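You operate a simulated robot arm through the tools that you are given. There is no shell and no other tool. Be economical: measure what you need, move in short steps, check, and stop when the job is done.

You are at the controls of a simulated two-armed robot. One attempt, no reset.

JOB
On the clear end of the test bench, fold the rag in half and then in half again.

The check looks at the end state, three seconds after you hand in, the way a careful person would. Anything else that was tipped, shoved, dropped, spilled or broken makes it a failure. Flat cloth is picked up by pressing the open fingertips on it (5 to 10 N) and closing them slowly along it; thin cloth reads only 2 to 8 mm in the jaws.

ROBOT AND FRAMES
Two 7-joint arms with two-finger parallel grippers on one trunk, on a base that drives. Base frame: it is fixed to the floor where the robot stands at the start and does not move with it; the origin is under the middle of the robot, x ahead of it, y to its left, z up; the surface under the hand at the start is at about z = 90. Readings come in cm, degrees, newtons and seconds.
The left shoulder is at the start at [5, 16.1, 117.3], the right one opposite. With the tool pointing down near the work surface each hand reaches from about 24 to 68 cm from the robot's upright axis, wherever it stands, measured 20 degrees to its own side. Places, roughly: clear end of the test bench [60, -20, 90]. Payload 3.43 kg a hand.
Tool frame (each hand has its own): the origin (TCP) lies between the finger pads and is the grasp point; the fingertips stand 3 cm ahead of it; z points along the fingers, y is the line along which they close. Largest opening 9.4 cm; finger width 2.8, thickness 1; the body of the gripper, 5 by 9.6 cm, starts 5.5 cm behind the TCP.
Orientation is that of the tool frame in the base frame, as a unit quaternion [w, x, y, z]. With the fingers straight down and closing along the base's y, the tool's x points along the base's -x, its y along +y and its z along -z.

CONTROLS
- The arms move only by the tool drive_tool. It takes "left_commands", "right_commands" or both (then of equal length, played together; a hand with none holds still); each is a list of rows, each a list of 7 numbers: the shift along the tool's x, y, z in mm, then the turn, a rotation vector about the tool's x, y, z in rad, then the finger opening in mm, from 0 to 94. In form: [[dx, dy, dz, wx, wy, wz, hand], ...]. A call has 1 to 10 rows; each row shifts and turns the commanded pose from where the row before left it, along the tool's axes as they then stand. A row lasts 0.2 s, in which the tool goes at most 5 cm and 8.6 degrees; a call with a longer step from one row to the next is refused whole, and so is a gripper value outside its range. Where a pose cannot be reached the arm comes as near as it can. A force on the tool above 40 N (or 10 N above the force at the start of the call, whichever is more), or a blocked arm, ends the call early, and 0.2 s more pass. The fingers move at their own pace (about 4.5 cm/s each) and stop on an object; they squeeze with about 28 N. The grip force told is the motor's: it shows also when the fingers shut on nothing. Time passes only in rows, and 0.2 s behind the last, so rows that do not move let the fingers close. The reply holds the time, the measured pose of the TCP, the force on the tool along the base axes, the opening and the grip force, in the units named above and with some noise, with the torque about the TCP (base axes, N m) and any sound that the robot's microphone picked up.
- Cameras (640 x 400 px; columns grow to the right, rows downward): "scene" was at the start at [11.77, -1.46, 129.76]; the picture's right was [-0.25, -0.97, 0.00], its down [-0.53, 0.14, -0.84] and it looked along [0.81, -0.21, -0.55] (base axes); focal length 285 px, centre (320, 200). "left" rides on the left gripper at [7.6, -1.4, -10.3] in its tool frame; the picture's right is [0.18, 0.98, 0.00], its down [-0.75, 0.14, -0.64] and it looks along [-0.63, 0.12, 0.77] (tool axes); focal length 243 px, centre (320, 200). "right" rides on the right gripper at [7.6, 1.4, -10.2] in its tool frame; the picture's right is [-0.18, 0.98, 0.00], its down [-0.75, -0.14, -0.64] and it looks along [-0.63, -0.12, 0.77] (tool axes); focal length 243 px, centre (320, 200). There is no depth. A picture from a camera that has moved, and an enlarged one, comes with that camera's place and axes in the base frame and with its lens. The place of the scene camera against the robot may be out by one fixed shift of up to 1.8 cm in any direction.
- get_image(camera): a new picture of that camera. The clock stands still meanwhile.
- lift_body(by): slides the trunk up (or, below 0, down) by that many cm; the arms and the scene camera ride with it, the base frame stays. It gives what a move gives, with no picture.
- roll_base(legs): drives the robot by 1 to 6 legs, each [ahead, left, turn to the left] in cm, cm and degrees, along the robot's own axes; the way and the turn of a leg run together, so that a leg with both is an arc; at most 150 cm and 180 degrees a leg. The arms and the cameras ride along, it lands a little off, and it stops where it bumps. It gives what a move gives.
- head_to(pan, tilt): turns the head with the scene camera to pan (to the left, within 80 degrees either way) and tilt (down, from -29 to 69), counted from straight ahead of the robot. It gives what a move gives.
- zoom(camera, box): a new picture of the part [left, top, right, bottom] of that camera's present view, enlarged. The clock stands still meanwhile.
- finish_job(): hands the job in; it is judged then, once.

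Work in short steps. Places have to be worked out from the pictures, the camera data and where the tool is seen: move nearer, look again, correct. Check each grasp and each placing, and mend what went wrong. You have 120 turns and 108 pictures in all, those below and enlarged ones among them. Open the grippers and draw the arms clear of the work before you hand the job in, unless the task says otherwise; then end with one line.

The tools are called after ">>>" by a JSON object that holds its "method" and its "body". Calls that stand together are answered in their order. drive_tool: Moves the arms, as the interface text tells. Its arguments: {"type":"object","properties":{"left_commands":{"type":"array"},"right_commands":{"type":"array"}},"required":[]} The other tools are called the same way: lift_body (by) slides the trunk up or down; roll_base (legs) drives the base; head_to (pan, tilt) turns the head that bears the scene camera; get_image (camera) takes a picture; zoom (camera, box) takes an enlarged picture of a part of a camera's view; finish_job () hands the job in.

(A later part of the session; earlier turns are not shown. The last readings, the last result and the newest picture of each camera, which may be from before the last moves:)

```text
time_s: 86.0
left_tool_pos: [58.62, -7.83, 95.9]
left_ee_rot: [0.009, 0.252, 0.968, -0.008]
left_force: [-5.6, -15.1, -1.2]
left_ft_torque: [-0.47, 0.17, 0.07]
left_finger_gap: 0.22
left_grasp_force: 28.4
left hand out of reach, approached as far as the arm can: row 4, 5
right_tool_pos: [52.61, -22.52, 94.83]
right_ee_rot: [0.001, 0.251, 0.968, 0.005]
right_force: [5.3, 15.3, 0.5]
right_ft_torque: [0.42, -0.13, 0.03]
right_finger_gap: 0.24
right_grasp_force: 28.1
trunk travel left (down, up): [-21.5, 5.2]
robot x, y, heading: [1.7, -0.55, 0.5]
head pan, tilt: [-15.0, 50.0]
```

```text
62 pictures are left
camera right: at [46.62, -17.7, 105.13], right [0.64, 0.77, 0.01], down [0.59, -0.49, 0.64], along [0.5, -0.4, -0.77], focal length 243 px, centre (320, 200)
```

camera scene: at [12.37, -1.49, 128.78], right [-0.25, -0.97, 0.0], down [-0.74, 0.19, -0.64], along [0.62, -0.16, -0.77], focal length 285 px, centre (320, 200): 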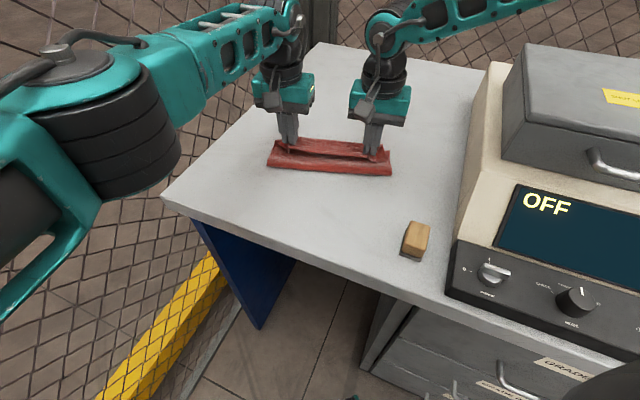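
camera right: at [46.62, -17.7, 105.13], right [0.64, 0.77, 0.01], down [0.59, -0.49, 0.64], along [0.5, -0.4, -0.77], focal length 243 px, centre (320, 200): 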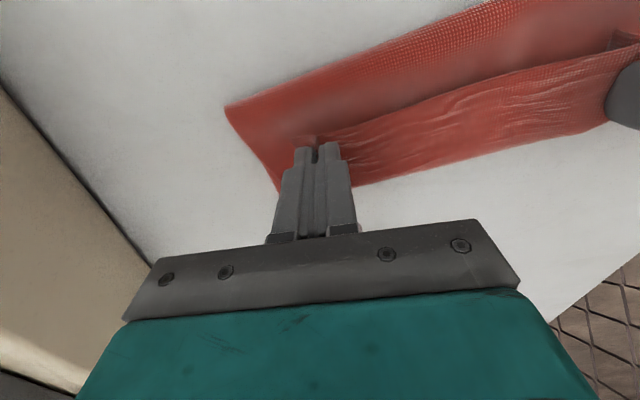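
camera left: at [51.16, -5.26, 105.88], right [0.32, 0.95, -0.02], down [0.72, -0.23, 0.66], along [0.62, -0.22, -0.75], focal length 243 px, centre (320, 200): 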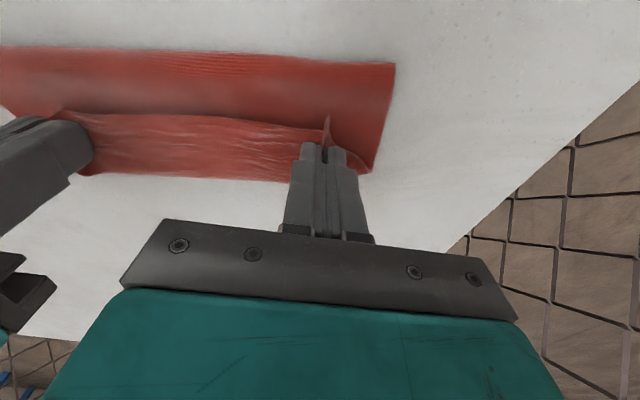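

The pinched edge is curled under the fingers, since the hands kept pointing down, and the left hand is about 1.8 cm short. Tilting both hands forward about their closing axis helps with both. I'll raise 1 cm and tilt ~37°.

>>> {"method": "drive_tool", "body": {"left_commands": [[0, -2, -8, 0, 0, 0, 0], [0, -2, -5, 0, -0.13, 0, 0], [0, 0, 0, 0, -0.13, 0, 0], [0, 0, 0, 0, -0.13, 0, 0], [0, 0, 0, 0, -0.13, 0, 0], [0, 0, 0, 0, -0.13, 0, 0], [0, 0, 0, 0, 0, 0, 0]], "right_commands": [[0, 0, -12, 0, 0, 0, 0], [0, 0, -10, 0, -0.13, 0, 0], [0, 0, 0, 0, -0.13, 0, 0], [0, 0, 0, 0, -0.13, 0, 0], [0, 0, 0, 0, -0.13, 0, 0], [0, 0, 0, 0, -0.13, 0, 0], [0, 0, 0, 0, 0, 0, 0]]}}

>>> {"method": "get_image", "body": {"camera": "scene"}}

>>> {"method": "get_image", "body": {"camera": "left"}}

```text
time_s: 87.6
left_tool_pos: [58.59, -7.91, 97.13]
left_ee_rot: [0.319, 0.236, 0.914, -0.087]
left_force: [-3.3, -11.1, 0.8]
left_ft_torque: [-0.29, 0.11, -0.16]
left_finger_gap: 0.22
left_grasp_force: 28.0
right_tool_pos: [52.82, -22.55, 97.03]
right_ee_rot: [0.309, 0.238, 0.917, -0.078]
right_force: [2.9, 10.5, -0.3]
right_ft_torque: [0.27, -0.09, 0.21]
right_finger_gap: 0.23
right_grasp_force: 28.2
trunk travel left (down, up): [-21.5, 5.2]
robot x, y, heading: [1.75, -0.43, 0.7]
head pan, tilt: [-15.0, 50.0]
```

```text
61 pictures are left
camera scene: at [12.37, -1.46, 128.78], right [-0.25, -0.97, 0.0], down [-0.74, 0.19, -0.64], along [0.62, -0.16, -0.77], focal length 285 px, centre (320, 200)
```

scene: 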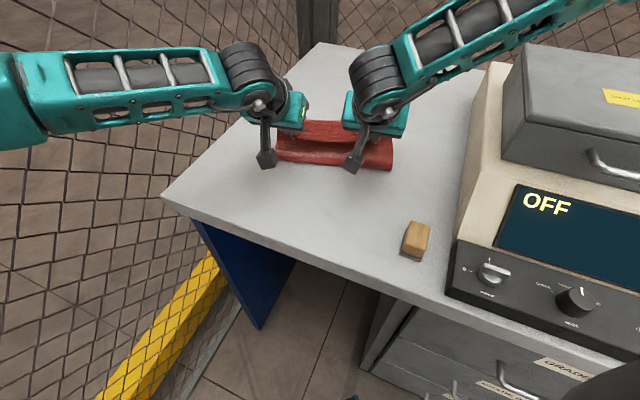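

```text
60 pictures are left
camera left: at [47.06, -3.23, 100.29], right [0.35, 0.93, -0.12], down [0.24, 0.04, 0.97], along [0.91, -0.37, -0.21], focal length 243 px, centre (320, 200)
```

left: 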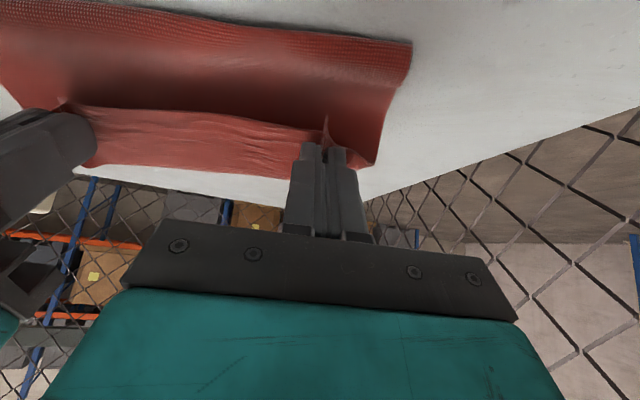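

Let me zoom in to see the layer arrangement.

>>> {"method": "zoom", "body": {"camera": "scene", "box": [240, 80, 420, 193]}}

>>> {"method": "get_image", "body": {"camera": "right"}}

```text
3.54 times, centred on (330, 136) of scene
camera zoom: at [12.37, -1.46, 128.78], right [-0.25, -0.97, 0.0], down [-0.74, 0.19, -0.64], along [0.62, -0.16, -0.77], focal length 1009 px, centre (285, 425)
```

zoom: 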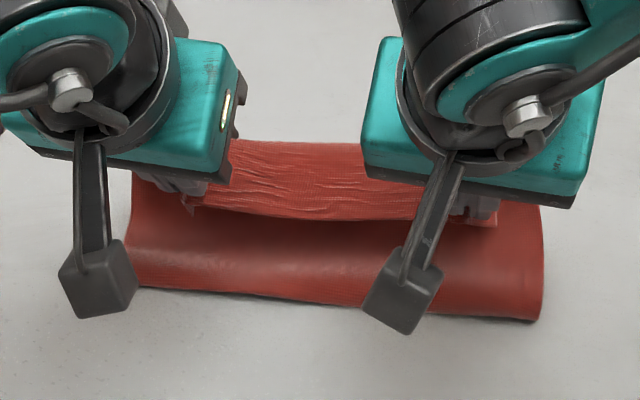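

```text
58 pictures are left
camera right: at [42.78, -15.36, 100.55], right [0.6, 0.79, 0.12], down [0.11, -0.23, 0.97], along [0.79, -0.57, -0.23], focal length 243 px, centre (320, 200)
```

right: 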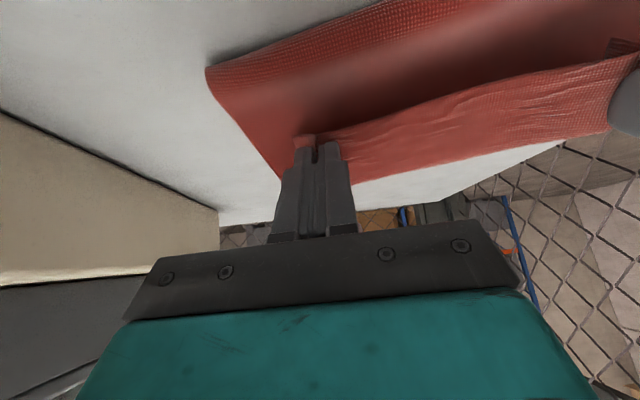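

The pinch took about 3 cm of cloth, so the edge curls back as a wide lip. It's cleaner to reverse the fold, lay the rag flat, and re-grip only the outer ~1 cm of the edge. First I'll untilt and go back along the arc.

>>> {"method": "drive_tool", "body": {"left_commands": [[0, 0, 0, 0, 0.13, 0, 0], [0, 0, 0, 0, 0.13, 0, 0], [0, 0, 0, 0, 0.13, 0, 0], [0, 0, 0, 0, 0.13, 0, 0], [0, 0, 0, 0, 0.13, 0, 0], [12, -2, -12, 0, 0, 0, 0], [20, -2, -12, 0, 0, 0, 0], [20, -1, -6, 0, 0, 0, 0], [10, -1, 0, 0, 0, 0, 0], [0, 0, 0, 0, 0, 0, 0]], "right_commands": [[0, 0, 0, 0, 0.13, 0, 0], [0, 0, 0, 0, 0.13, 0, 0], [0, 0, 0, 0, 0.13, 0, 0], [0, 0, 0, 0, 0.13, 0, 0], [0, 0, 0, 0, 0.13, 0, 0], [20, -1, -12, 0, 0, 0, 0], [24, -1, -12, 0, 0, 0, 0], [24, -1, -6, 0, 0, 0, 0], [14, -1, 0, 0, 0, 0, 0], [0, 0, 0, 0, 0, 0, 0]]}}

>>> {"method": "roll_base", "body": {"legs": [[-0.5, 2.3, 0]]}}

```text
time_s: 89.8
left_tool_pos: [52.9, -5.43, 99.83]
left_ee_rot: [0.01, 0.249, 0.968, -0.005]
left_force: [-2.1, -3.3, -0.2]
left_ft_torque: [-0.12, 0.05, 0.01]
left_finger_gap: 0.19
left_grasp_force: 28.1
right_tool_pos: [45.37, -18.95, 99.96]
right_ee_rot: [-0.001, 0.251, 0.968, 0.002]
right_force: [1.7, 3.7, 0.2]
right_ft_torque: [0.06, -0.05, 0.01]
right_finger_gap: 0.23
right_grasp_force: 27.9
trunk travel left (down, up): [-21.5, 5.2]
robot x, y, heading: [1.92, -0.45, 0.5]
head pan, tilt: [-15.0, 50.0]
```

```text
time_s: 90.7
left_tool_pos: [52.12, -3.13, 99.86]
left_ee_rot: [0.01, 0.251, 0.968, -0.005]
left_force: [-1.7, -3.2, -0.3]
left_ft_torque: [-0.09, 0.03, 0.01]
left_finger_gap: 0.18
left_grasp_force: 27.6
right_tool_pos: [44.87, -16.63, 99.96]
right_ee_rot: [-0.001, 0.251, 0.968, 0.001]
right_force: [1.4, 2.2, 0.1]
right_ft_torque: [0.05, -0.08, 0.02]
right_finger_gap: 0.23
right_grasp_force: 27.6
trunk travel left (down, up): [-21.5, 5.2]
robot x, y, heading: [1.48, 1.95, 0.6]
head pan, tilt: [-15.0, 50.0]
```

Continuing back and down to the original place, pulling slightly to tension the cloth flat.

>>> {"method": "drive_tool", "body": {"left_commands": [[22, -1, 4, 0, 0, 0, 0], [22, -1, 9, 0, 0, 0, 0], [18, -1, 18, 0, 0, 0, 0], [12, 0, 18, 0, 0, 0, 0], [9, 0, 10, 0, 0, 0, 0], [5, 0, 0, 0, 0, 0, 0], [0, 0, 0, 0, 0, 0, 0]], "right_commands": [[22, -1, 4, 0, 0, 0, 0], [22, -1, 9, 0, 0, 0, 0], [20, -1, 18, 0, 0, 0, 0], [14, -1, 18, 0, 0, 0, 0], [10, -1, 10, 0, 0, 0, 0], [5, 0, 0, 0, 0, 0, 0], [0, 0, 0, 0, 0, 0, 0]]}}

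>>> {"method": "get_image", "body": {"camera": "scene"}}

```text
time_s: 92.3
left_tool_pos: [44.46, 0.64, 93.86]
left_ee_rot: [0.011, 0.25, 0.968, -0.007]
left_force: [-1.8, -3.6, 1.0]
left_ft_torque: [-0.11, 0.1, 0.05]
left_finger_gap: 0.2
left_grasp_force: 28.2
right_tool_pos: [36.53, -12.64, 94.15]
right_ee_rot: [-0.001, 0.251, 0.968, 0.001]
right_force: [1.0, 2.4, -1.0]
right_ft_torque: [0.07, 0.0, 0.04]
right_finger_gap: 0.2
right_grasp_force: 28.1
trunk travel left (down, up): [-21.5, 5.2]
robot x, y, heading: [1.27, 2.11, 0.6]
head pan, tilt: [-15.0, 50.0]
```

```text
57 pictures are left
camera scene: at [11.86, 0.78, 128.78], right [-0.25, -0.97, 0.0], down [-0.74, 0.19, -0.64], along [0.62, -0.16, -0.77], focal length 285 px, centre (320, 200)
```

scene: 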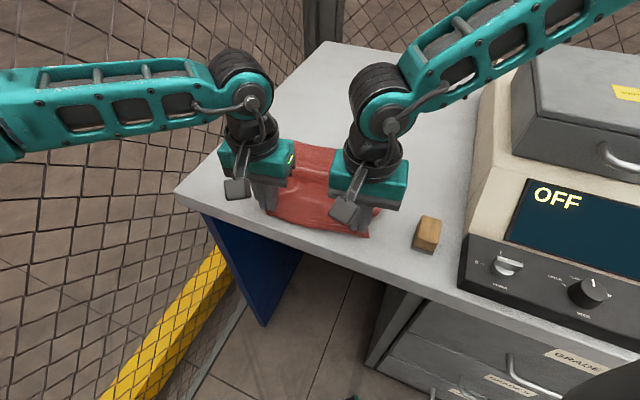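

There's some slack in the middle, so I'll pull back another 1.5 cm, then lower and release both.

>>> {"method": "drive_tool", "body": {"left_commands": [[6, 0, 0, 0, 0, 0, 0], [6, 0, 0, 0, 0, 0, 0], [5, 0, 0, 0, 0, 0, 0], [0, 0, 6, 0, 0, 0, 0], [0, 0, 0, 0, 0, 0, 20], [0, 0, 0, 0, 0, 0, 34], [0, 0, -20, 0, 0, 0, 34], [0, 0, -40, 0, 0, 0, 34], [0, 0, -20, 0, 0, 0, 34], [0, 0, 0, 0, 0, 0, 34]], "right_commands": [[6, 0, 0, 0, 0, 0, 0], [6, 0, 0, 0, 0, 0, 0], [5, 0, 0, 0, 0, 0, 0], [0, 0, 7, 0, 0, 0, 0], [0, 0, 0, 0, 0, 0, 20], [0, 0, 0, 0, 0, 0, 34], [0, 0, -20, 0, 0, 0, 34], [0, 0, -40, 0, 0, 0, 34], [0, 0, -20, 0, 0, 0, 34], [0, 0, 0, 0, 0, 0, 34]]}}

>>> {"method": "get_image", "body": {"camera": "scene"}}

>>> {"method": "get_image", "body": {"camera": "left"}}

>>> {"method": "get_image", "body": {"camera": "right"}}

```text
time_s: 94.5
left_tool_pos: [43.04, 1.58, 101.18]
left_ee_rot: [0.009, 0.251, 0.968, -0.005]
left_force: [0.3, 0.1, -0.2]
left_ft_torque: [0.02, -0.02, 0.02]
left_finger_gap: 3.38
left_grasp_force: 0.0
right_tool_pos: [34.91, -11.84, 101.48]
right_ee_rot: [-0.001, 0.252, 0.968, 0.001]
right_force: [-0.8, 0.6, -0.1]
right_ft_torque: [0.01, -0.04, 0.02]
right_finger_gap: 3.41
right_grasp_force: 0.0
trunk travel left (down, up): [-21.5, 5.2]
robot x, y, heading: [1.38, 1.97, 0.6]
head pan, tilt: [-15.0, 50.0]
```

```text
56 pictures are left
camera scene: at [11.87, 0.78, 128.78], right [-0.25, -0.97, 0.0], down [-0.74, 0.19, -0.64], along [0.62, -0.16, -0.77], focal length 285 px, centre (320, 200)
```

scene: 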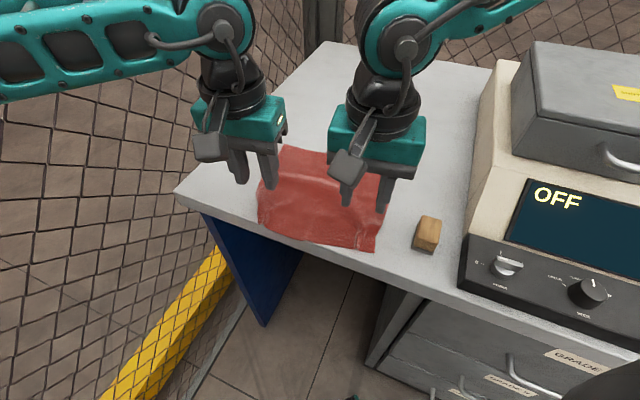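

```text
55 pictures are left
camera left: at [35.5, 4.11, 111.24], right [0.32, 0.95, -0.01], down [0.72, -0.23, 0.66], along [0.62, -0.21, -0.75], focal length 243 px, centre (320, 200)
```

left: 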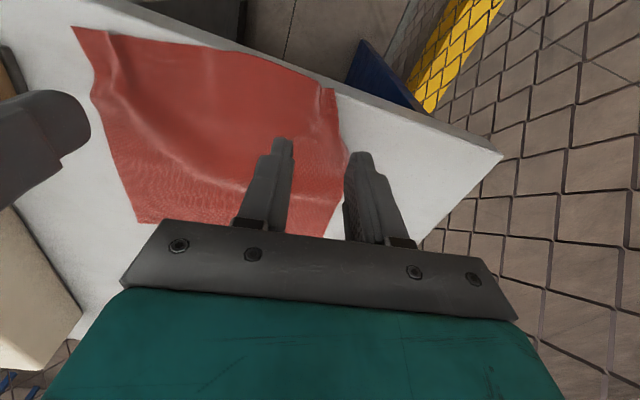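

```text
54 pictures are left
camera right: at [29.04, -6.91, 111.79], right [0.64, 0.77, 0.0], down [0.59, -0.49, 0.64], along [0.49, -0.41, -0.77], focal length 243 px, centre (320, 200)
```

right: 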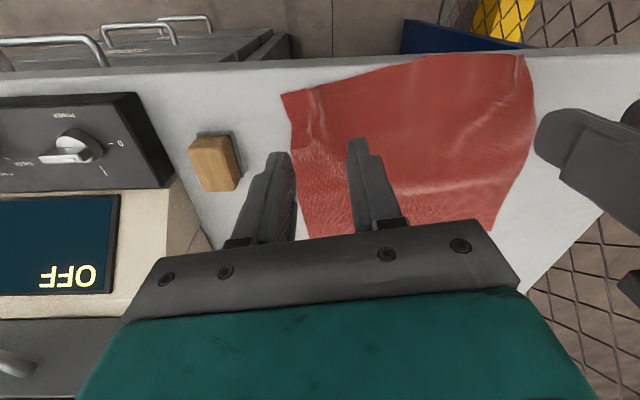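

The rag is roughly flat again: C (31.8,-13.5), D (41.7,3.2). This time I'll grip just the outer ~1 cm, with the TCPs about 0.5 cm outside the edge, and lower to near contact.

>>> {"method": "drive_tool", "body": {"left_commands": [[13, -6, 0, 0, 0, 0, 30], [13, -6, 15, 0, 0, 0, 30], [0, 0, 25, 0, 0, 0, 30], [0, 0, 22, 0, 0, 0, 30], [0, 0, 12, 0, 0, 0, 30], [0, 0, 0, 0, 0, 0, 30]], "right_commands": [[12, -3, 0, 0, 0, 0, 30], [12, -2, 15, 0, 0, 0, 30], [0, 0, 25, 0, 0, 0, 30], [0, 0, 24, 0, 0, 0, 30], [0, 0, 14, 0, 0, 0, 30], [0, 0, 0, 0, 0, 0, 30]]}}

>>> {"method": "get_image", "body": {"camera": "left"}}

>>> {"method": "get_image", "body": {"camera": "right"}}

```text
time_s: 95.9
left_tool_pos: [40.14, 1.64, 93.5]
left_ee_rot: [0.01, 0.251, 0.968, -0.006]
left_force: [-0.2, 0.5, 0.5]
left_ft_torque: [-0.02, -0.03, 0.02]
left_finger_gap: 2.98
left_grasp_force: 0.0
right_tool_pos: [32.62, -11.26, 93.58]
right_ee_rot: [0.0, 0.251, 0.968, 0.001]
right_force: [0.0, 0.9, -0.2]
right_ft_torque: [0.0, -0.06, 0.0]
right_finger_gap: 2.97
right_grasp_force: 0.1
trunk travel left (down, up): [-21.5, 5.2]
robot x, y, heading: [1.3, 1.77, 0.4]
head pan, tilt: [-15.0, 50.0]
```

```text
53 pictures are left
camera left: at [32.63, 4.24, 103.6], right [0.32, 0.95, -0.01], down [0.72, -0.23, 0.66], along [0.62, -0.22, -0.75], focal length 243 px, centre (320, 200)
```

left: 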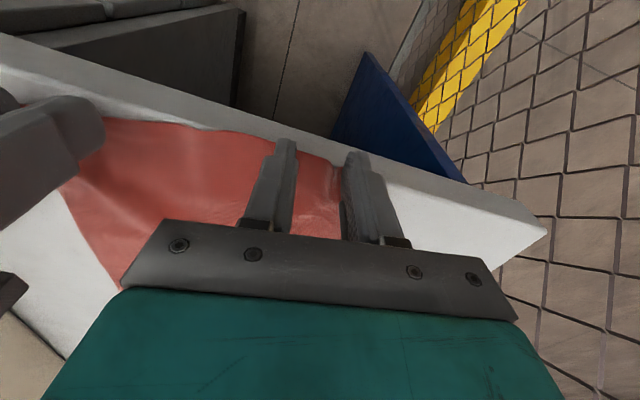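

```text
52 pictures are left
camera right: at [26.73, -6.27, 103.91], right [0.64, 0.77, 0.0], down [0.59, -0.49, 0.64], along [0.49, -0.41, -0.77], focal length 243 px, centre (320, 200)
```

right: 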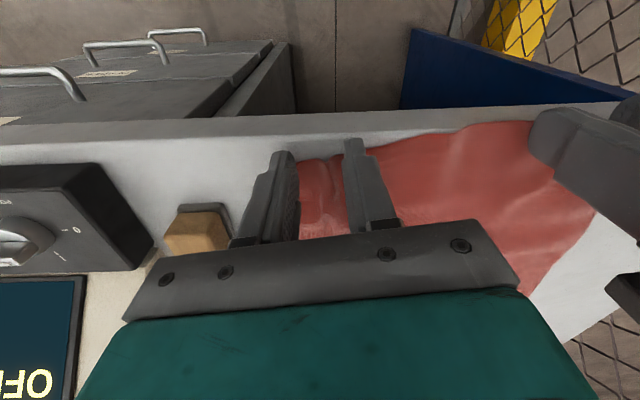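

The fingers overlap the edge by about 1–1.6 cm. I'll back off another 0.5 cm and press.

>>> {"method": "drive_tool", "body": {"left_commands": [[5, 0, 0, 0, 0, 0, 30], [0, 0, 2, 0, 0, 0, 30], [0, 0, 1.5, 0, 0, 0, 30], [0, 0, 0, 0, 0, 0, 30]], "right_commands": [[5, 0, 0, 0, 0, 0, 30], [0, 0, 2, 0, 0, 0, 30], [0, 0, 1.5, 0, 0, 0, 30], [0, 0, 0, 0, 0, 0, 30]]}}

```text
time_s: 96.9
left_tool_pos: [39.7, 1.98, 93.35]
left_ee_rot: [0.01, 0.252, 0.968, -0.007]
left_force: [-0.5, 0.5, -0.2]
left_ft_torque: [0.0, -0.01, 0.01]
left_finger_gap: 3.01
left_grasp_force: 0.1
right_tool_pos: [32.2, -10.97, 93.28]
right_ee_rot: [0.0, 0.252, 0.968, 0.002]
right_force: [0.1, 0.4, -0.2]
right_ft_torque: [-0.01, 0.03, 0.0]
right_finger_gap: 2.98
right_grasp_force: 0.0
trunk travel left (down, up): [-21.5, 5.2]
robot x, y, heading: [1.5, 2.12, 0.5]
head pan, tilt: [-15.0, 50.0]
```

Not touching yet; a bit more.

>>> {"method": "drive_tool", "body": {"left_commands": [[0, 0, 2, 0, 0, 0, 30], [0, 0, 0.7, 0, 0, 0, 30], [0, 0, 0, 0, 0, 0, 30]], "right_commands": [[0, 0, 1, 0, 0, 0, 30], [0, 0, 0.5, 0, 0, 0, 30], [0, 0, 0, 0, 0, 0, 30]]}}

```text
time_s: 97.7
left_tool_pos: [39.66, 1.95, 93.13]
left_ee_rot: [0.011, 0.25, 0.968, -0.006]
left_force: [-1.2, -0.2, 11.6]
left_ft_torque: [0.09, -0.19, -0.02]
left_finger_gap: 2.99
left_grasp_force: 0.0
right_tool_pos: [32.14, -10.89, 93.28]
right_ee_rot: [0.0, 0.251, 0.968, 0.003]
right_force: [0.3, 0.8, -0.3]
right_ft_torque: [-0.02, -0.01, -0.01]
right_finger_gap: 2.99
right_grasp_force: 0.1
trunk travel left (down, up): [-21.5, 5.2]
robot x, y, heading: [1.24, 2.29, 0.3]
head pan, tilt: [-15.0, 50.0]
```

Left is at 11.6 N, so I'll ease it 0.3 mm and lower the right gradually.

>>> {"method": "drive_tool", "body": {"left_commands": [[0, 0, -0.3, 0, 0, 0, 30], [0, 0, 0, 0, 0, 0, 30], [0, 0, 0, 0, 0, 0, 30]], "right_commands": [[0, 0, 1, 0, 0, 0, 30], [0, 0, 1, 0, 0, 0, 30], [0, 0, 0, 0, 0, 0, 30]]}}

```text
time_s: 98.5
left_tool_pos: [39.77, 1.97, 93.22]
left_ee_rot: [0.012, 0.25, 0.968, -0.007]
left_force: [2.1, -2.0, 14.5]
left_ft_torque: [0.0, -0.33, -0.04]
left_finger_gap: 2.97
left_grasp_force: 0.1
right_tool_pos: [32.25, -10.93, 93.2]
right_ee_rot: [0.001, 0.252, 0.968, 0.003]
right_force: [-0.9, 1.2, 7.5]
right_ft_torque: [-0.06, -0.05, -0.01]
right_finger_gap: 2.96
right_grasp_force: 0.1
trunk travel left (down, up): [-21.5, 5.2]
robot x, y, heading: [1.43, 1.77, 0.8]
head pan, tilt: [-15.0, 50.0]
```

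Right is at 7.5 N. I'll ease the left a hair and close both slowly.

>>> {"method": "drive_tool", "body": {"left_commands": [[0, 0, -0.6, 0, 0, 0, 30], [0, 0, 0, 0, 0, 0, 25], [0, 0, 0, 0, 0, 0, 20], [0, 0, 0, 0, 0, 0, 15], [0, 0, 0, 0, 0, 0, 10], [0, 0, 0, 0, 0, 0, 5], [0, 0, 0, 0, 0, 0, 0], [0, 0, 0, 0, 0, 0, 0], [0, 0, 0, 0, 0, 0, 0]], "right_commands": [[0, 0, 0, 0, 0, 0, 30], [0, 0, 0, 0, 0, 0, 25], [0, 0, 0, 0, 0, 0, 20], [0, 0, 0, 0, 0, 0, 15], [0, 0, 0, 0, 0, 0, 10], [0, 0, 0, 0, 0, 0, 5], [0, 0, 0, 0, 0, 0, 0], [0, 0, 0, 0, 0, 0, 0], [0, 0, 0, 0, 0, 0, 0]]}}

>>> {"method": "get_image", "body": {"camera": "left"}}

>>> {"method": "get_image", "body": {"camera": "right"}}

```text
time_s: 100.5
left_tool_pos: [39.82, 1.96, 93.09]
left_ee_rot: [0.011, 0.25, 0.968, -0.006]
left_force: [-0.8, -1.0, 6.5]
left_ft_torque: [-0.04, -0.06, -0.01]
left_finger_gap: 0.2
left_grasp_force: 28.3
right_tool_pos: [32.2, -10.96, 93.05]
right_ee_rot: [0.001, 0.251, 0.968, 0.002]
right_force: [2.1, 3.0, 17.8]
right_ft_torque: [0.02, -0.23, 0.06]
right_finger_gap: 0.35
right_grasp_force: 28.2
trunk travel left (down, up): [-21.5, 5.2]
robot x, y, heading: [1.26, 1.6, 0.5]
head pan, tilt: [-15.0, 50.0]
```

```text
51 pictures are left
camera left: at [32.18, 4.59, 103.17], right [0.32, 0.95, -0.01], down [0.72, -0.23, 0.66], along [0.62, -0.22, -0.75], focal length 243 px, centre (320, 200)
```

left: 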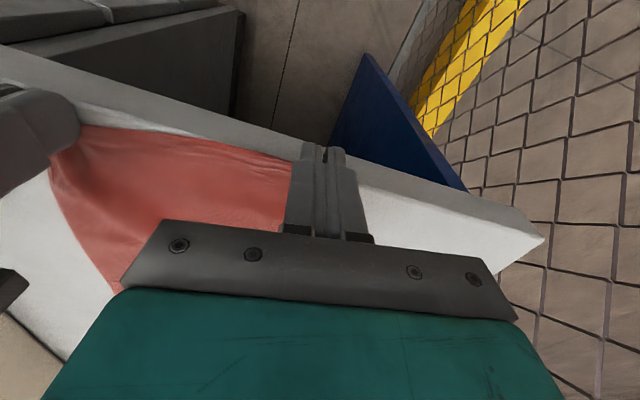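

```text
50 pictures are left
camera right: at [26.25, -6.04, 103.35], right [0.64, 0.77, 0.01], down [0.59, -0.49, 0.64], along [0.5, -0.41, -0.77], focal length 243 px, centre (320, 200)
```

right: 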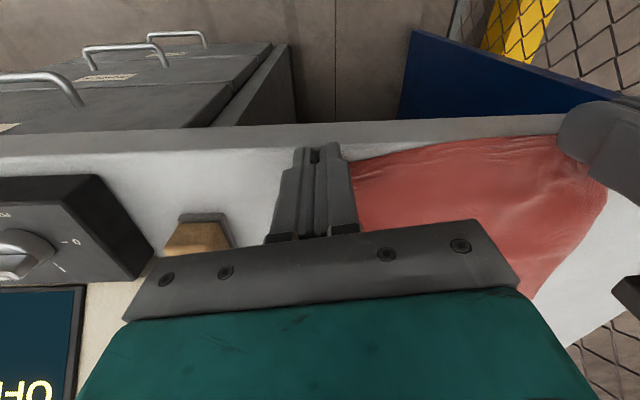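

Clean edge grips this time. Lifting and carrying to mid-arc, then nudging the base right for the left hand's reach.

>>> {"method": "drive_tool", "body": {"left_commands": [[-2, 1, -20, 0, 0, 0, 0], [-10, 1, -20, 0, 0, 0, 0], [-20, 1, -20, 0, 0, 0, 0], [-24, 1, -10, 0, 0, 0, 0], [-24, 0, -3, 0, 0, 0, 0], [-15, 0, 0, 0, 0, 0, 0], [0, 0, 0, 0, 0, 0, 0]], "right_commands": [[-2, -1, -20, 0, 0, 0, 0], [-10, -1, -20, 0, 0, 0, 0], [-20, -1, -20, 0, 0, 0, 0], [-24, -1, -10, 0, 0, 0, 0], [-24, 0, -3, 0, 0, 0, 0], [-15, 0, 0, 0, 0, 0, 0], [0, 0, 0, 0, 0, 0, 0]]}}

>>> {"method": "get_image", "body": {"camera": "scene"}}

>>> {"method": "get_image", "body": {"camera": "left"}}

```text
time_s: 102.1
left_tool_pos: [48.1, -2.08, 100.65]
left_ee_rot: [0.01, 0.251, 0.968, -0.006]
left_force: [-4.7, -8.0, -0.3]
left_ft_torque: [-0.26, 0.13, -0.07]
left_finger_gap: 0.21
left_grasp_force: 28.2
right_tool_pos: [40.28, -15.76, 100.27]
right_ee_rot: [-0.001, 0.251, 0.968, 0.002]
right_force: [4.4, 7.9, -0.2]
right_ft_torque: [0.23, -0.14, 0.07]
right_finger_gap: 0.36
right_grasp_force: 28.2
trunk travel left (down, up): [-21.5, 5.2]
robot x, y, heading: [1.47, 2.07, 0.6]
head pan, tilt: [-15.0, 50.0]
```

```text
49 pictures are left
camera scene: at [11.85, 0.79, 128.79], right [-0.25, -0.97, 0.0], down [-0.74, 0.19, -0.64], along [0.62, -0.16, -0.77], focal length 285 px, centre (320, 200)
```

scene: 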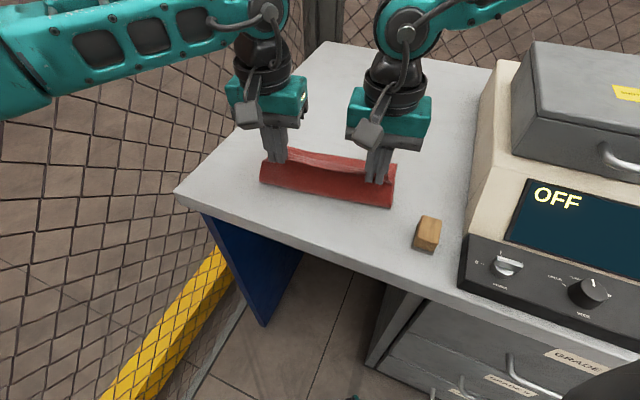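

```text
48 pictures are left
camera left: at [40.56, 0.36, 110.69], right [0.32, 0.95, -0.01], down [0.72, -0.23, 0.66], along [0.62, -0.22, -0.75], focal length 243 px, centre (320, 200)
```

left: 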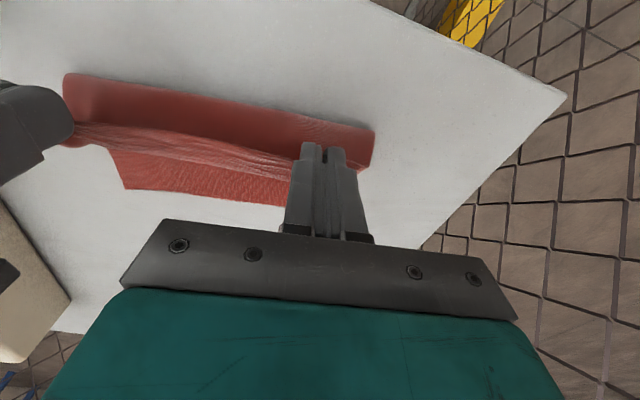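

The AB edge is visible: B (49.2,-25.9), with AB running to about A (58.8,-5.5). I'll nudge the base 2 cm right and continue to targets b (50.2,-22.5) and a (56.8,-8.5).

>>> {"method": "roll_base", "body": {"legs": [[0, -2, 0]]}}

```text
time_s: 102.9
left_tool_pos: [48.1, -4.12, 100.75]
left_ee_rot: [0.01, 0.25, 0.968, -0.005]
left_force: [-2.9, -5.5, 0.2]
left_ft_torque: [-0.16, 0.11, -0.06]
left_finger_gap: 0.14
left_grasp_force: 27.6
right_tool_pos: [40.14, -17.7, 100.17]
right_ee_rot: [-0.001, 0.252, 0.968, 0.0]
right_force: [3.8, 5.5, -0.5]
right_ft_torque: [0.18, -0.08, 0.06]
right_finger_gap: 0.22
right_grasp_force: 28.1
trunk travel left (down, up): [-21.5, 5.2]
robot x, y, heading: [1.2, -0.63, 0.3]
head pan, tilt: [-15.0, 50.0]
```

Moving to the targets along the descending arc.

>>> {"method": "drive_tool", "body": {"left_commands": [[-18, 1, 2, 0, 0, 0, 0], [-20, 1, 6, 0, 0, 0, 0], [-20, 1, 12, 0, 0, 0, 0], [-19, 1, 16, 0, 0, 0, 0], [-13, 0, 15, 0, 0, 0, 0], [-8, 0, 9, 0, 0, 0, 0], [0, 0, 0, 0, 0, 0, 0]], "right_commands": [[-20, 1, 2, 0, 0, 0, 0], [-22, 1, 6, 0, 0, 0, 0], [-22, 1, 11, 0, 0, 0, 0], [-22, 2, 15, 0, 0, 0, 0], [-16, 1, 14, 0, 0, 0, 0], [-9, 1, 7, 0, 0, 0, 0], [0, 0, 0, 0, 0, 0, 0]]}}

>>> {"method": "get_image", "body": {"camera": "left"}}

>>> {"method": "get_image", "body": {"camera": "right"}}

>>> {"method": "zoom", "body": {"camera": "scene", "box": [240, 80, 420, 193]}}

```text
time_s: 104.5
left_tool_pos: [57.15, -8.46, 94.77]
left_ee_rot: [0.01, 0.249, 0.968, -0.005]
left_force: [-0.2, -1.9, -0.3]
left_ft_torque: [-0.08, 0.0, -0.02]
left_finger_gap: 0.16
left_grasp_force: 27.8
right_tool_pos: [50.51, -22.39, 94.63]
right_ee_rot: [-0.001, 0.251, 0.968, 0.001]
right_force: [0.9, 1.0, 0.3]
right_ft_torque: [0.07, -0.01, -0.01]
right_finger_gap: 0.19
right_grasp_force: 27.9
trunk travel left (down, up): [-21.5, 5.2]
robot x, y, heading: [1.07, -0.2, 0.4]
head pan, tilt: [-15.0, 50.0]
```

```text
47 pictures are left
camera left: at [49.59, -5.98, 104.87], right [0.31, 0.95, -0.01], down [0.72, -0.23, 0.66], along [0.62, -0.21, -0.75], focal length 243 px, centre (320, 200)
```

left: 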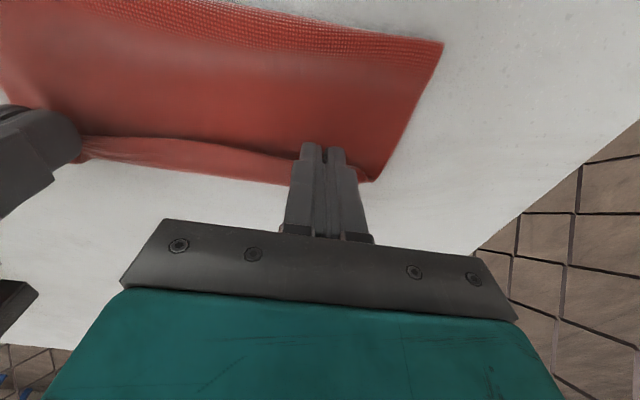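

```text
46 pictures are left
camera right: at [44.51, -17.52, 104.88], right [0.64, 0.77, 0.0], down [0.59, -0.49, 0.64], along [0.49, -0.41, -0.77], focal length 243 px, centre (320, 200)
```

right: 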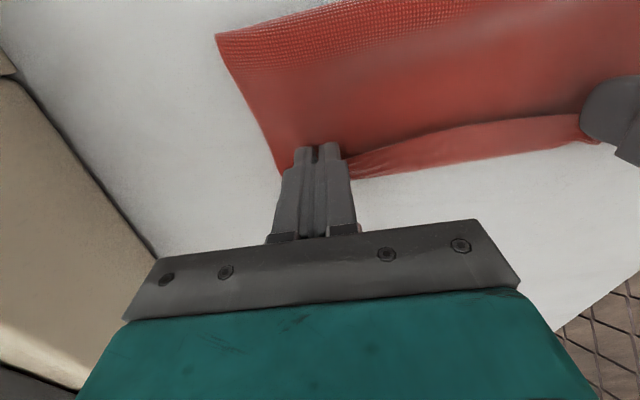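

```text
3.54 times, centred on (330, 136) of scene
camera zoom: at [11.87, -1.16, 128.79], right [-0.25, -0.97, 0.0], down [-0.74, 0.19, -0.64], along [0.62, -0.16, -0.77], focal length 1009 px, centre (285, 425)
```

zoom: 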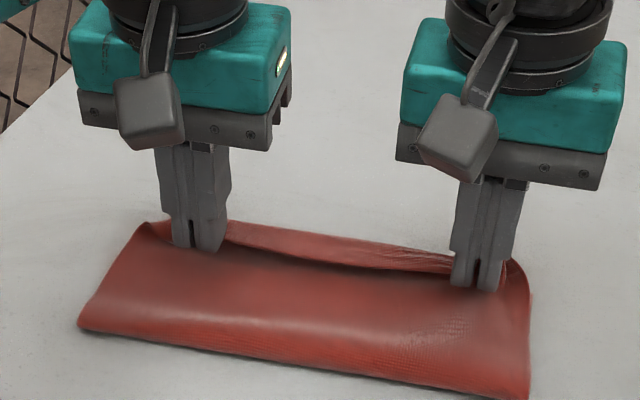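

The fold looks good with only a small lip. I'll lower to touch, open gently, and raise.

>>> {"method": "drive_tool", "body": {"left_commands": [[0, 0, 6, 0, 0, 0, 0], [0, 0, 4, 0, 0, 0, 0], [0, 0, 0, 0, 0, 0, 10], [0, 0, 0, 0, 0, 0, 20], [0, 0, -15, 0, 0, 0, 24], [0, 0, -30, 0, 0, 0, 24], [0, 0, -40, 0, 0, 0, 24], [0, 0, -20, 0, 0, 0, 24], [0, 0, 0, 0, 0, 0, 24]], "right_commands": [[0, 0, 5, 0, 0, 0, 0], [0, 0, 4, 0, 0, 0, 0], [0, 0, 0, 0, 0, 0, 10], [0, 0, 0, 0, 0, 0, 20], [0, 0, -15, 0, 0, 0, 24], [0, 0, -30, 0, 0, 0, 24], [0, 0, -40, 0, 0, 0, 24], [0, 0, -20, 0, 0, 0, 24], [0, 0, 0, 0, 0, 0, 24]]}}

>>> {"method": "get_image", "body": {"camera": "left"}}

>>> {"method": "get_image", "body": {"camera": "right"}}

>>> {"method": "zoom", "body": {"camera": "scene", "box": [240, 80, 420, 193]}}

```text
time_s: 106.5
left_tool_pos: [56.8, -8.35, 104.25]
left_ee_rot: [0.009, 0.25, 0.968, -0.006]
left_force: [-0.8, -0.5, -1.1]
left_ft_torque: [0.0, -0.02, -0.03]
left_finger_gap: 2.41
left_grasp_force: 0.2
right_tool_pos: [50.32, -22.38, 104.51]
right_ee_rot: [-0.001, 0.25, 0.968, 0.001]
right_force: [-0.4, 0.0, -0.1]
right_ft_torque: [-0.02, 0.02, -0.04]
right_finger_gap: 2.39
right_grasp_force: 0.1
trunk travel left (down, up): [-21.5, 5.2]
robot x, y, heading: [1.62, 0.18, 0.6]
head pan, tilt: [-15.0, 50.0]
```

```text
44 pictures are left
camera left: at [49.24, -5.8, 114.22], right [0.31, 0.95, -0.01], down [0.72, -0.23, 0.66], along [0.62, -0.21, -0.75], focal length 243 px, centre (320, 200)
```

left: 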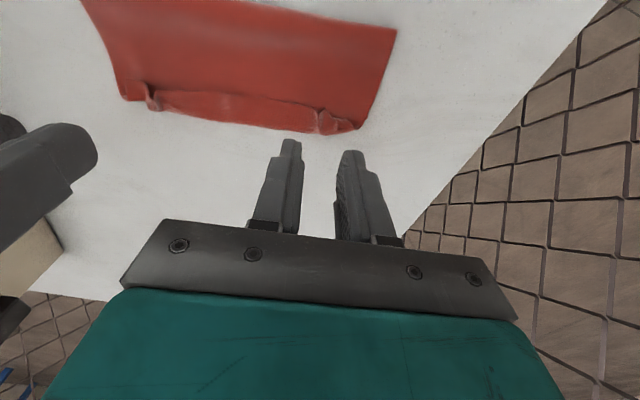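

```text
43 pictures are left
camera right: at [44.4, -17.53, 114.69], right [0.64, 0.77, 0.0], down [0.59, -0.49, 0.64], along [0.49, -0.41, -0.77], focal length 243 px, centre (320, 200)
```

right: 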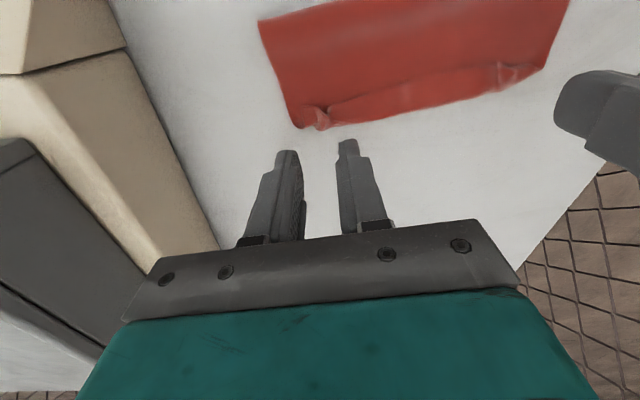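

```text
3.54 times, centred on (330, 136) of scene
camera zoom: at [11.89, -1.17, 128.78], right [-0.25, -0.97, 0.0], down [-0.74, 0.19, -0.64], along [0.62, -0.16, -0.77], focal length 1009 px, centre (285, 425)
```

zoom: 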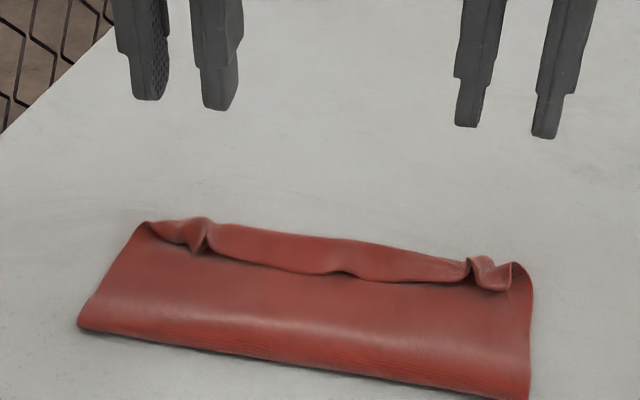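

Good half fold with a small lip. I'll zoom in to see the layer edges at the far side.

>>> {"method": "zoom", "body": {"camera": "right", "box": [250, 40, 410, 140]}}

>>> {"method": "zoom", "body": {"camera": "left", "box": [270, 60, 430, 160]}}

```text
4.00 times, centred on (330, 90) of right
camera zoom: at [44.4, -17.53, 114.69], right [0.64, 0.77, 0.0], down [0.59, -0.49, 0.64], along [0.49, -0.41, -0.77], focal length 970 px, centre (280, 640)
```

zoom: 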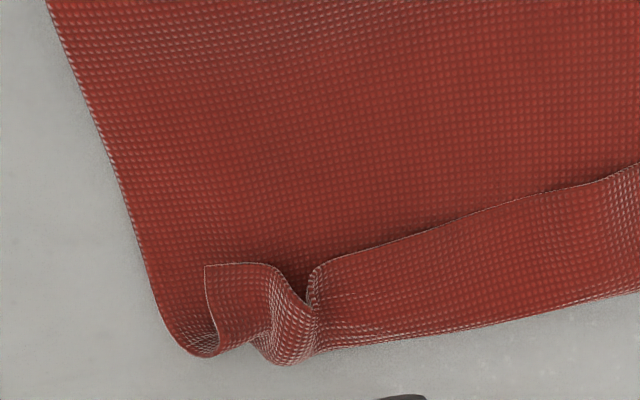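

```text
4.00 times, centred on (350, 110) of left
camera zoom: at [49.24, -5.8, 114.22], right [0.31, 0.95, -0.01], down [0.72, -0.23, 0.66], along [0.62, -0.21, -0.75], focal length 970 px, centre (200, 560)
```

zoom: 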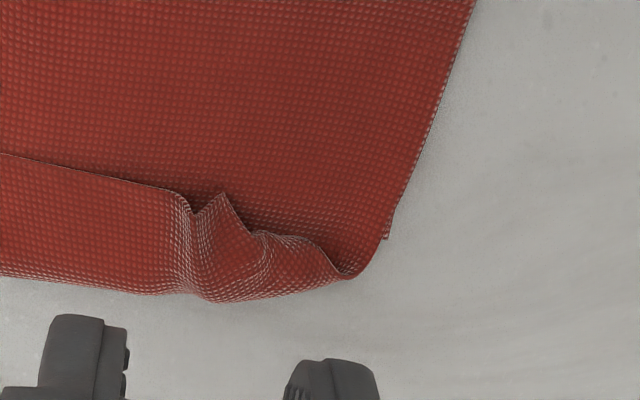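

Bottom corner A is ~1.4 cm behind the top layer's rolled edge, so edge CD lies right over AB; that's a sound half fold. For the second fold (left end over right end) the left hand can do it alone if the base turns to about -35°. First I'll raise and tuck both hands clear.

>>> {"method": "drive_tool", "body": {"left_commands": [[5, 0, -25, 0, 0, 0, 40], [10, 5, -25, 0, 0, 0, 40], [15, 5, -25, 0, 0, 0, 40], [15, 5, -10, 0, 0, 0, 40], [15, 5, 0, 0, 0, 0, 40], [0, 0, 0, 0, 0, 0, 40]], "right_commands": [[0, 0, -35, 0, 0, 0, 30], [10, 0, -35, 0, 0, 0, 30], [20, 0, -35, 0, 0, 0, 30], [25, 0, -20, 0, 0, 0, 30], [25, 0, 0, 0, 0, 0, 30], [0, 0, 0, 0, 0, 0, 30]]}}

>>> {"method": "lift_body", "body": {"by": 5}}

>>> {"method": "roll_base", "body": {"legs": [[-2, 0, 0], [0, 0, -35]]}}

```text
time_s: 107.9
left_tool_pos: [52.41, -3.62, 112.75]
left_ee_rot: [0.01, 0.249, 0.968, -0.006]
left_force: [-0.4, -0.1, 1.2]
left_ft_torque: [0.0, 0.0, 0.02]
left_finger_gap: 4.02
left_grasp_force: 0.0
right_tool_pos: [43.26, -18.49, 116.78]
right_ee_rot: [-0.001, 0.251, 0.968, 0.001]
right_force: [0.2, -0.2, 0.4]
right_ft_torque: [0.01, 0.0, 0.03]
right_finger_gap: 3.0
right_grasp_force: 0.0
trunk travel left (down, up): [-21.5, 5.2]
robot x, y, heading: [1.26, -0.25, 0.4]
head pan, tilt: [-15.0, 50.0]
```

```text
time_s: 108.9
left_tool_pos: [52.42, -3.59, 117.71]
left_ee_rot: [0.01, 0.249, 0.968, -0.005]
left_force: [0.6, 0.6, 0.2]
left_ft_torque: [0.02, 0.0, -0.02]
left_finger_gap: 4.01
left_grasp_force: 0.0
right_tool_pos: [43.36, -18.54, 121.7]
right_ee_rot: [-0.002, 0.251, 0.968, 0.001]
right_force: [-0.4, -0.7, -0.3]
right_ft_torque: [0.02, -0.01, -0.02]
right_finger_gap: 3.0
right_grasp_force: 0.0
trunk travel left (down, up): [-26.5, 0.2]
robot x, y, heading: [1.26, -0.06, 0.9]
head pan, tilt: [-15.0, 50.0]
```

```text
time_s: 111.3
left_tool_pos: [39.02, -32.49, 117.73]
left_ee_rot: [0.008, 0.532, 0.847, -0.009]
left_force: [0.2, 0.2, 0.9]
left_ft_torque: [0.01, -0.01, -0.02]
left_finger_gap: 4.01
left_grasp_force: 0.0
right_tool_pos: [22.84, -39.47, 121.82]
right_ee_rot: [0.0, 0.533, 0.846, 0.001]
right_force: [0.0, 0.0, 0.0]
right_ft_torque: [-0.03, -0.01, -0.01]
right_finger_gap: 3.0
right_grasp_force: 0.1
trunk travel left (down, up): [-26.5, 0.2]
robot x, y, heading: [-0.73, -0.14, -35.0]
head pan, tilt: [-15.0, 50.0]
```

Now I'll move the left hand over the rag's left end.

>>> {"method": "drive_tool", "body": {"left_commands": [[23, 36, 0, 0, 0, 0, 40], [23, 36, 0, 0, 0, 0, 40], [23, 36, 0, 0, 0, 0, 40], [23, 36, 0, 0, 0, 0, 40], [23, 36, 0, 0, 0, 0, 40], [23, 36, 0, 0, 0, 0, 40], [22, 37, 0, 0, 0, 0, 40], [22, 37, 0, 0, 0, 0, 40], [0, 0, 0, 0, 0, 0, 40]]}}

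>>> {"method": "drive_tool", "body": {"left_commands": [[0, 0, 0, 0, 0, 0.132, 40], [0, 0, 0, 0, 0, 0.132, 40], [0, 0, 0, 0, 0, 0.132, 40], [0, 0, 0, 0, 0, 0.132, 40], [0, 0, 0, 0, 0, 0.132, 40], [0, 0, 0, 0, 0, 0.132, 40], [0, 0, 0, 0, 0, 0.132, 40], [0, 0, 0, 0, 0, 0, 40]]}}

>>> {"method": "head_to", "body": {"pan": 8, "tilt": 50}}

>>> {"method": "get_image", "body": {"camera": "scene"}}

```text
time_s: 113.3
left_tool_pos: [56.47, -4.63, 117.13]
left_ee_rot: [0.007, 0.531, 0.847, -0.007]
left_force: [0.5, 0.1, -1.6]
left_ft_torque: [-0.02, -0.04, 0.03]
left_finger_gap: 4.01
left_grasp_force: 0.1
left hand out of reach, approached as far as the arm can: row 8
right_tool_pos: [22.91, -39.52, 121.68]
right_ee_rot: [0.0, 0.532, 0.846, 0.001]
right_force: [-0.1, -0.3, -0.9]
right_ft_torque: [0.0, -0.01, 0.02]
right_finger_gap: 3.02
right_grasp_force: 0.2
trunk travel left (down, up): [-26.5, 0.2]
robot x, y, heading: [-0.57, -0.13, -34.9]
head pan, tilt: [-15.0, 50.0]
```

```text
time_s: 115.1
left_tool_pos: [49.04, -5.04, 114.8]
left_ee_rot: [0.014, 0.639, 0.769, -0.022]
left_force: [0.3, -0.3, 0.3]
left_ft_torque: [-0.02, -0.01, 0.03]
left_finger_gap: 3.99
left_grasp_force: 0.0
left hand out of reach, approached as far as the arm can: row 1, 2, 3, 4, 5, 6, 7
right_tool_pos: [22.79, -39.53, 121.61]
right_ee_rot: [-0.001, 0.532, 0.846, 0.001]
right_force: [0.1, 0.3, 1.6]
right_ft_torque: [0.04, -0.01, 0.01]
right_finger_gap: 2.99
right_grasp_force: 0.1
trunk travel left (down, up): [-26.5, 0.2]
robot x, y, heading: [-0.93, -0.24, -34.8]
head pan, tilt: [-15.0, 50.0]
```

```text
time_s: 116.0
left_tool_pos: [49.06, -4.98, 114.68]
left_ee_rot: [0.013, 0.64, 0.768, -0.023]
left_force: [0.0, 0.5, -0.6]
left_ft_torque: [-0.02, 0.04, 0.01]
left_finger_gap: 4.0
left_grasp_force: 0.0
right_tool_pos: [22.7, -39.54, 121.68]
right_ee_rot: [-0.001, 0.533, 0.846, 0.002]
right_force: [0.1, 0.4, -0.2]
right_ft_torque: [0.01, -0.04, 0.01]
right_finger_gap: 3.0
right_grasp_force: 0.0
trunk travel left (down, up): [-26.5, 0.2]
robot x, y, heading: [-0.79, 0.1, -34.8]
head pan, tilt: [8.0, 50.0]
```

```text
39 pictures are left
camera scene: at [8.49, -5.14, 133.79], right [-0.45, -0.89, 0.0], down [-0.68, 0.35, -0.64], along [0.57, -0.29, -0.77], focal length 285 px, centre (320, 200)
```

scene: 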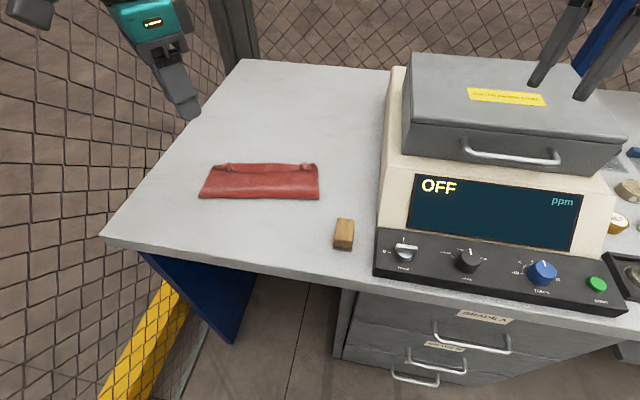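

Negative yaw is limited at about -45° relative. I'll try rotating the other way, toward +63° absolute, which is the same closing line.

>>> {"method": "drive_tool", "body": {"left_commands": [[0, 0, 0, 0, 0, -0.148, 40], [0, 0, 0, 0, 0, -0.148, 40], [0, 0, 0, 0, 0, -0.148, 40], [0, 0, 0, 0, 0, -0.148, 40], [0, 0, 0, 0, 0, -0.148, 40], [0, 0, 0, 0, 0, -0.148, 40], [0, 0, 0, 0, 0, -0.148, 40], [0, 0, 0, 0, 0, -0.148, 40], [0, 0, 0, 0, 0, -0.148, 40], [0, 0, 0, 0, 0, 0, 40]]}}

>>> {"method": "drive_tool", "body": {"left_commands": [[0, 0, 0, 0, 0, -0.145, 40], [0, 0, 0, 0, 0, -0.145, 40], [0, 0, 0, 0, 0, -0.145, 40], [0, 0, 0, 0, 0, -0.145, 40], [0, 0, 0, 0, 0, -0.145, 40], [0, 0, 0, 0, 0, -0.145, 40], [0, 0, 0, 0, 0, -0.145, 40], [0, 0, 0, 0, 0, -0.13, 40], [0, 0, 0, 0, 0, 0, 40]]}}

```text
time_s: 118.2
left_tool_pos: [49.1, -4.83, 114.76]
left_ee_rot: [-0.004, 0.027, 0.999, -0.026]
left_force: [-0.3, 0.1, 1.5]
left_ft_torque: [-0.02, 0.01, 0.0]
left_finger_gap: 3.99
left_grasp_force: 0.2
right_tool_pos: [22.92, -39.43, 121.71]
right_ee_rot: [0.0, 0.533, 0.846, 0.002]
right_force: [-0.4, 0.0, 0.2]
right_ft_torque: [0.02, 0.0, -0.01]
right_finger_gap: 3.0
right_grasp_force: 0.0
trunk travel left (down, up): [-26.5, 0.2]
robot x, y, heading: [-0.96, -0.01, -35.0]
head pan, tilt: [8.0, 50.0]
```

```text
time_s: 120.2
left_tool_pos: [49.05, -4.96, 114.71]
left_ee_rot: [-0.017, -0.519, 0.855, -0.021]
left_force: [-0.4, 0.1, 0.0]
left_ft_torque: [-0.02, 0.04, 0.0]
left_finger_gap: 4.02
left_grasp_force: 0.1
right_tool_pos: [22.72, -39.51, 121.77]
right_ee_rot: [0.0, 0.533, 0.846, 0.001]
right_force: [-0.5, 0.3, -0.2]
right_ft_torque: [0.0, -0.01, 0.02]
right_finger_gap: 3.02
right_grasp_force: 0.1
trunk travel left (down, up): [-26.5, 0.2]
robot x, y, heading: [-0.52, -0.13, -35.1]
head pan, tilt: [8.0, 50.0]
```

That yaw works (+62.5°, closing along the short edge). I'll lower the trunk, level the hand, and move above the middle of the left short edge.

>>> {"method": "lift_body", "body": {"by": -5}}

>>> {"method": "drive_tool", "body": {"left_commands": [[0, 0, 0, -0.025, -0.048, 0.09, 40], [-20, -20, 20, 0, 0, 0, 40], [-20, -20, 25, 0, 0, 0, 40], [-20, -20, 25, 0, 0, 0, 40], [0, 0, 25, 0, 0, 0, 40], [0, 0, 0, 0, 0, 0, 40]]}}

>>> {"method": "get_image", "body": {"camera": "left"}}

>>> {"method": "zoom", "body": {"camera": "scene", "box": [160, 60, 340, 173]}}

```text
time_s: 121.1
left_tool_pos: [49.04, -4.98, 109.81]
left_ee_rot: [-0.017, -0.518, 0.855, -0.02]
left_force: [0.4, -0.8, 0.8]
left_ft_torque: [0.0, -0.01, -0.01]
left_finger_gap: 4.02
left_grasp_force: 0.0
right_tool_pos: [22.83, -39.31, 116.77]
right_ee_rot: [0.0, 0.533, 0.846, 0.001]
right_force: [1.6, 1.0, -0.4]
right_ft_torque: [-0.02, 0.02, -0.03]
right_finger_gap: 2.98
right_grasp_force: 0.1
trunk travel left (down, up): [-21.5, 5.2]
robot x, y, heading: [-0.87, 0.1, -34.7]
head pan, tilt: [8.0, 50.0]
```

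```text
time_s: 122.5
left_tool_pos: [57.35, -3.28, 100.22]
left_ee_rot: [-0.002, -0.48, 0.877, 0.002]
left_force: [0.2, 0.6, 0.7]
left_ft_torque: [0.0, -0.03, -0.01]
left_finger_gap: 4.0
left_grasp_force: 0.0
right_tool_pos: [22.92, -39.44, 116.79]
right_ee_rot: [0.0, 0.533, 0.846, 0.001]
right_force: [0.5, 0.1, 0.2]
right_ft_torque: [0.02, -0.05, -0.03]
right_finger_gap: 3.03
right_grasp_force: 0.1
trunk travel left (down, up): [-21.5, 5.2]
robot x, y, heading: [-0.76, 0.07, -34.9]
head pan, tilt: [8.0, 50.0]
```

```text
38 pictures are left
camera left: at [54.48, -10.49, 110.38], right [-0.93, 0.38, 0.01], down [0.29, 0.71, 0.64], along [0.24, 0.59, -0.77], focal length 243 px, centre (320, 200)
```

left: 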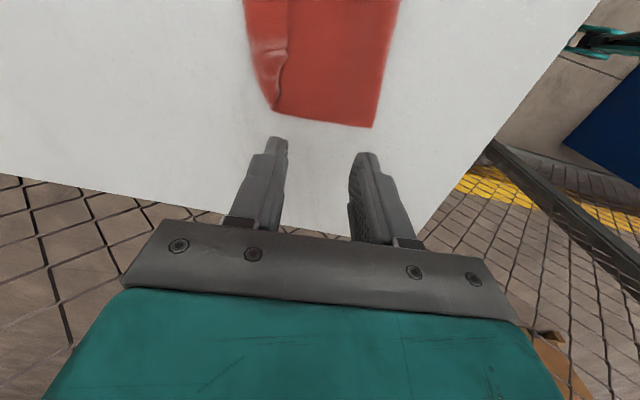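

```text
3.54 times, centred on (250, 116) of scene
camera zoom: at [8.54, -5.06, 128.79], right [-0.45, -0.89, 0.0], down [-0.68, 0.34, -0.64], along [0.57, -0.29, -0.77], focal length 1009 px, centre (568, 496)
```

zoom: 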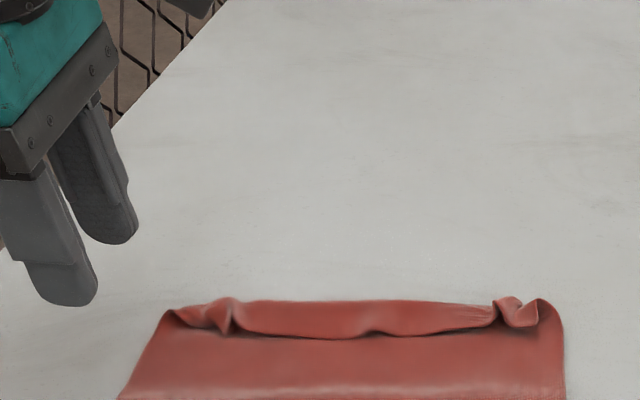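

The left short edge runs from F_L (60.4,-5.5) to N_L (53.4,-0.6), and the hand is centred on it. I'll shift out 3 mm and lower.

>>> {"method": "drive_tool", "body": {"left_commands": [[-3, 4, 20, 0, 0, 0, 40], [0, 0, 25, 0, 0, 0, 40], [0, 0, 15, 0, 0, 0, 40], [0, 0, 6, 0, 0, 0, 40], [0, 0, 0, 0, 0, 0, 40]]}}

```text
time_s: 123.7
left_tool_pos: [57.04, -2.71, 93.62]
left_ee_rot: [-0.002, -0.478, 0.878, 0.002]
left_force: [0.3, 0.0, 0.6]
left_ft_torque: [0.01, -0.01, 0.01]
left_finger_gap: 4.0
left_grasp_force: 0.0
right_tool_pos: [22.82, -39.49, 116.74]
right_ee_rot: [0.0, 0.534, 0.846, 0.001]
right_force: [0.1, 0.2, -0.2]
right_ft_torque: [0.01, 0.05, 0.0]
right_finger_gap: 3.01
right_grasp_force: 0.0
trunk travel left (down, up): [-21.5, 5.2]
robot x, y, heading: [-1.05, -0.0, -34.8]
head pan, tilt: [8.0, 50.0]
```

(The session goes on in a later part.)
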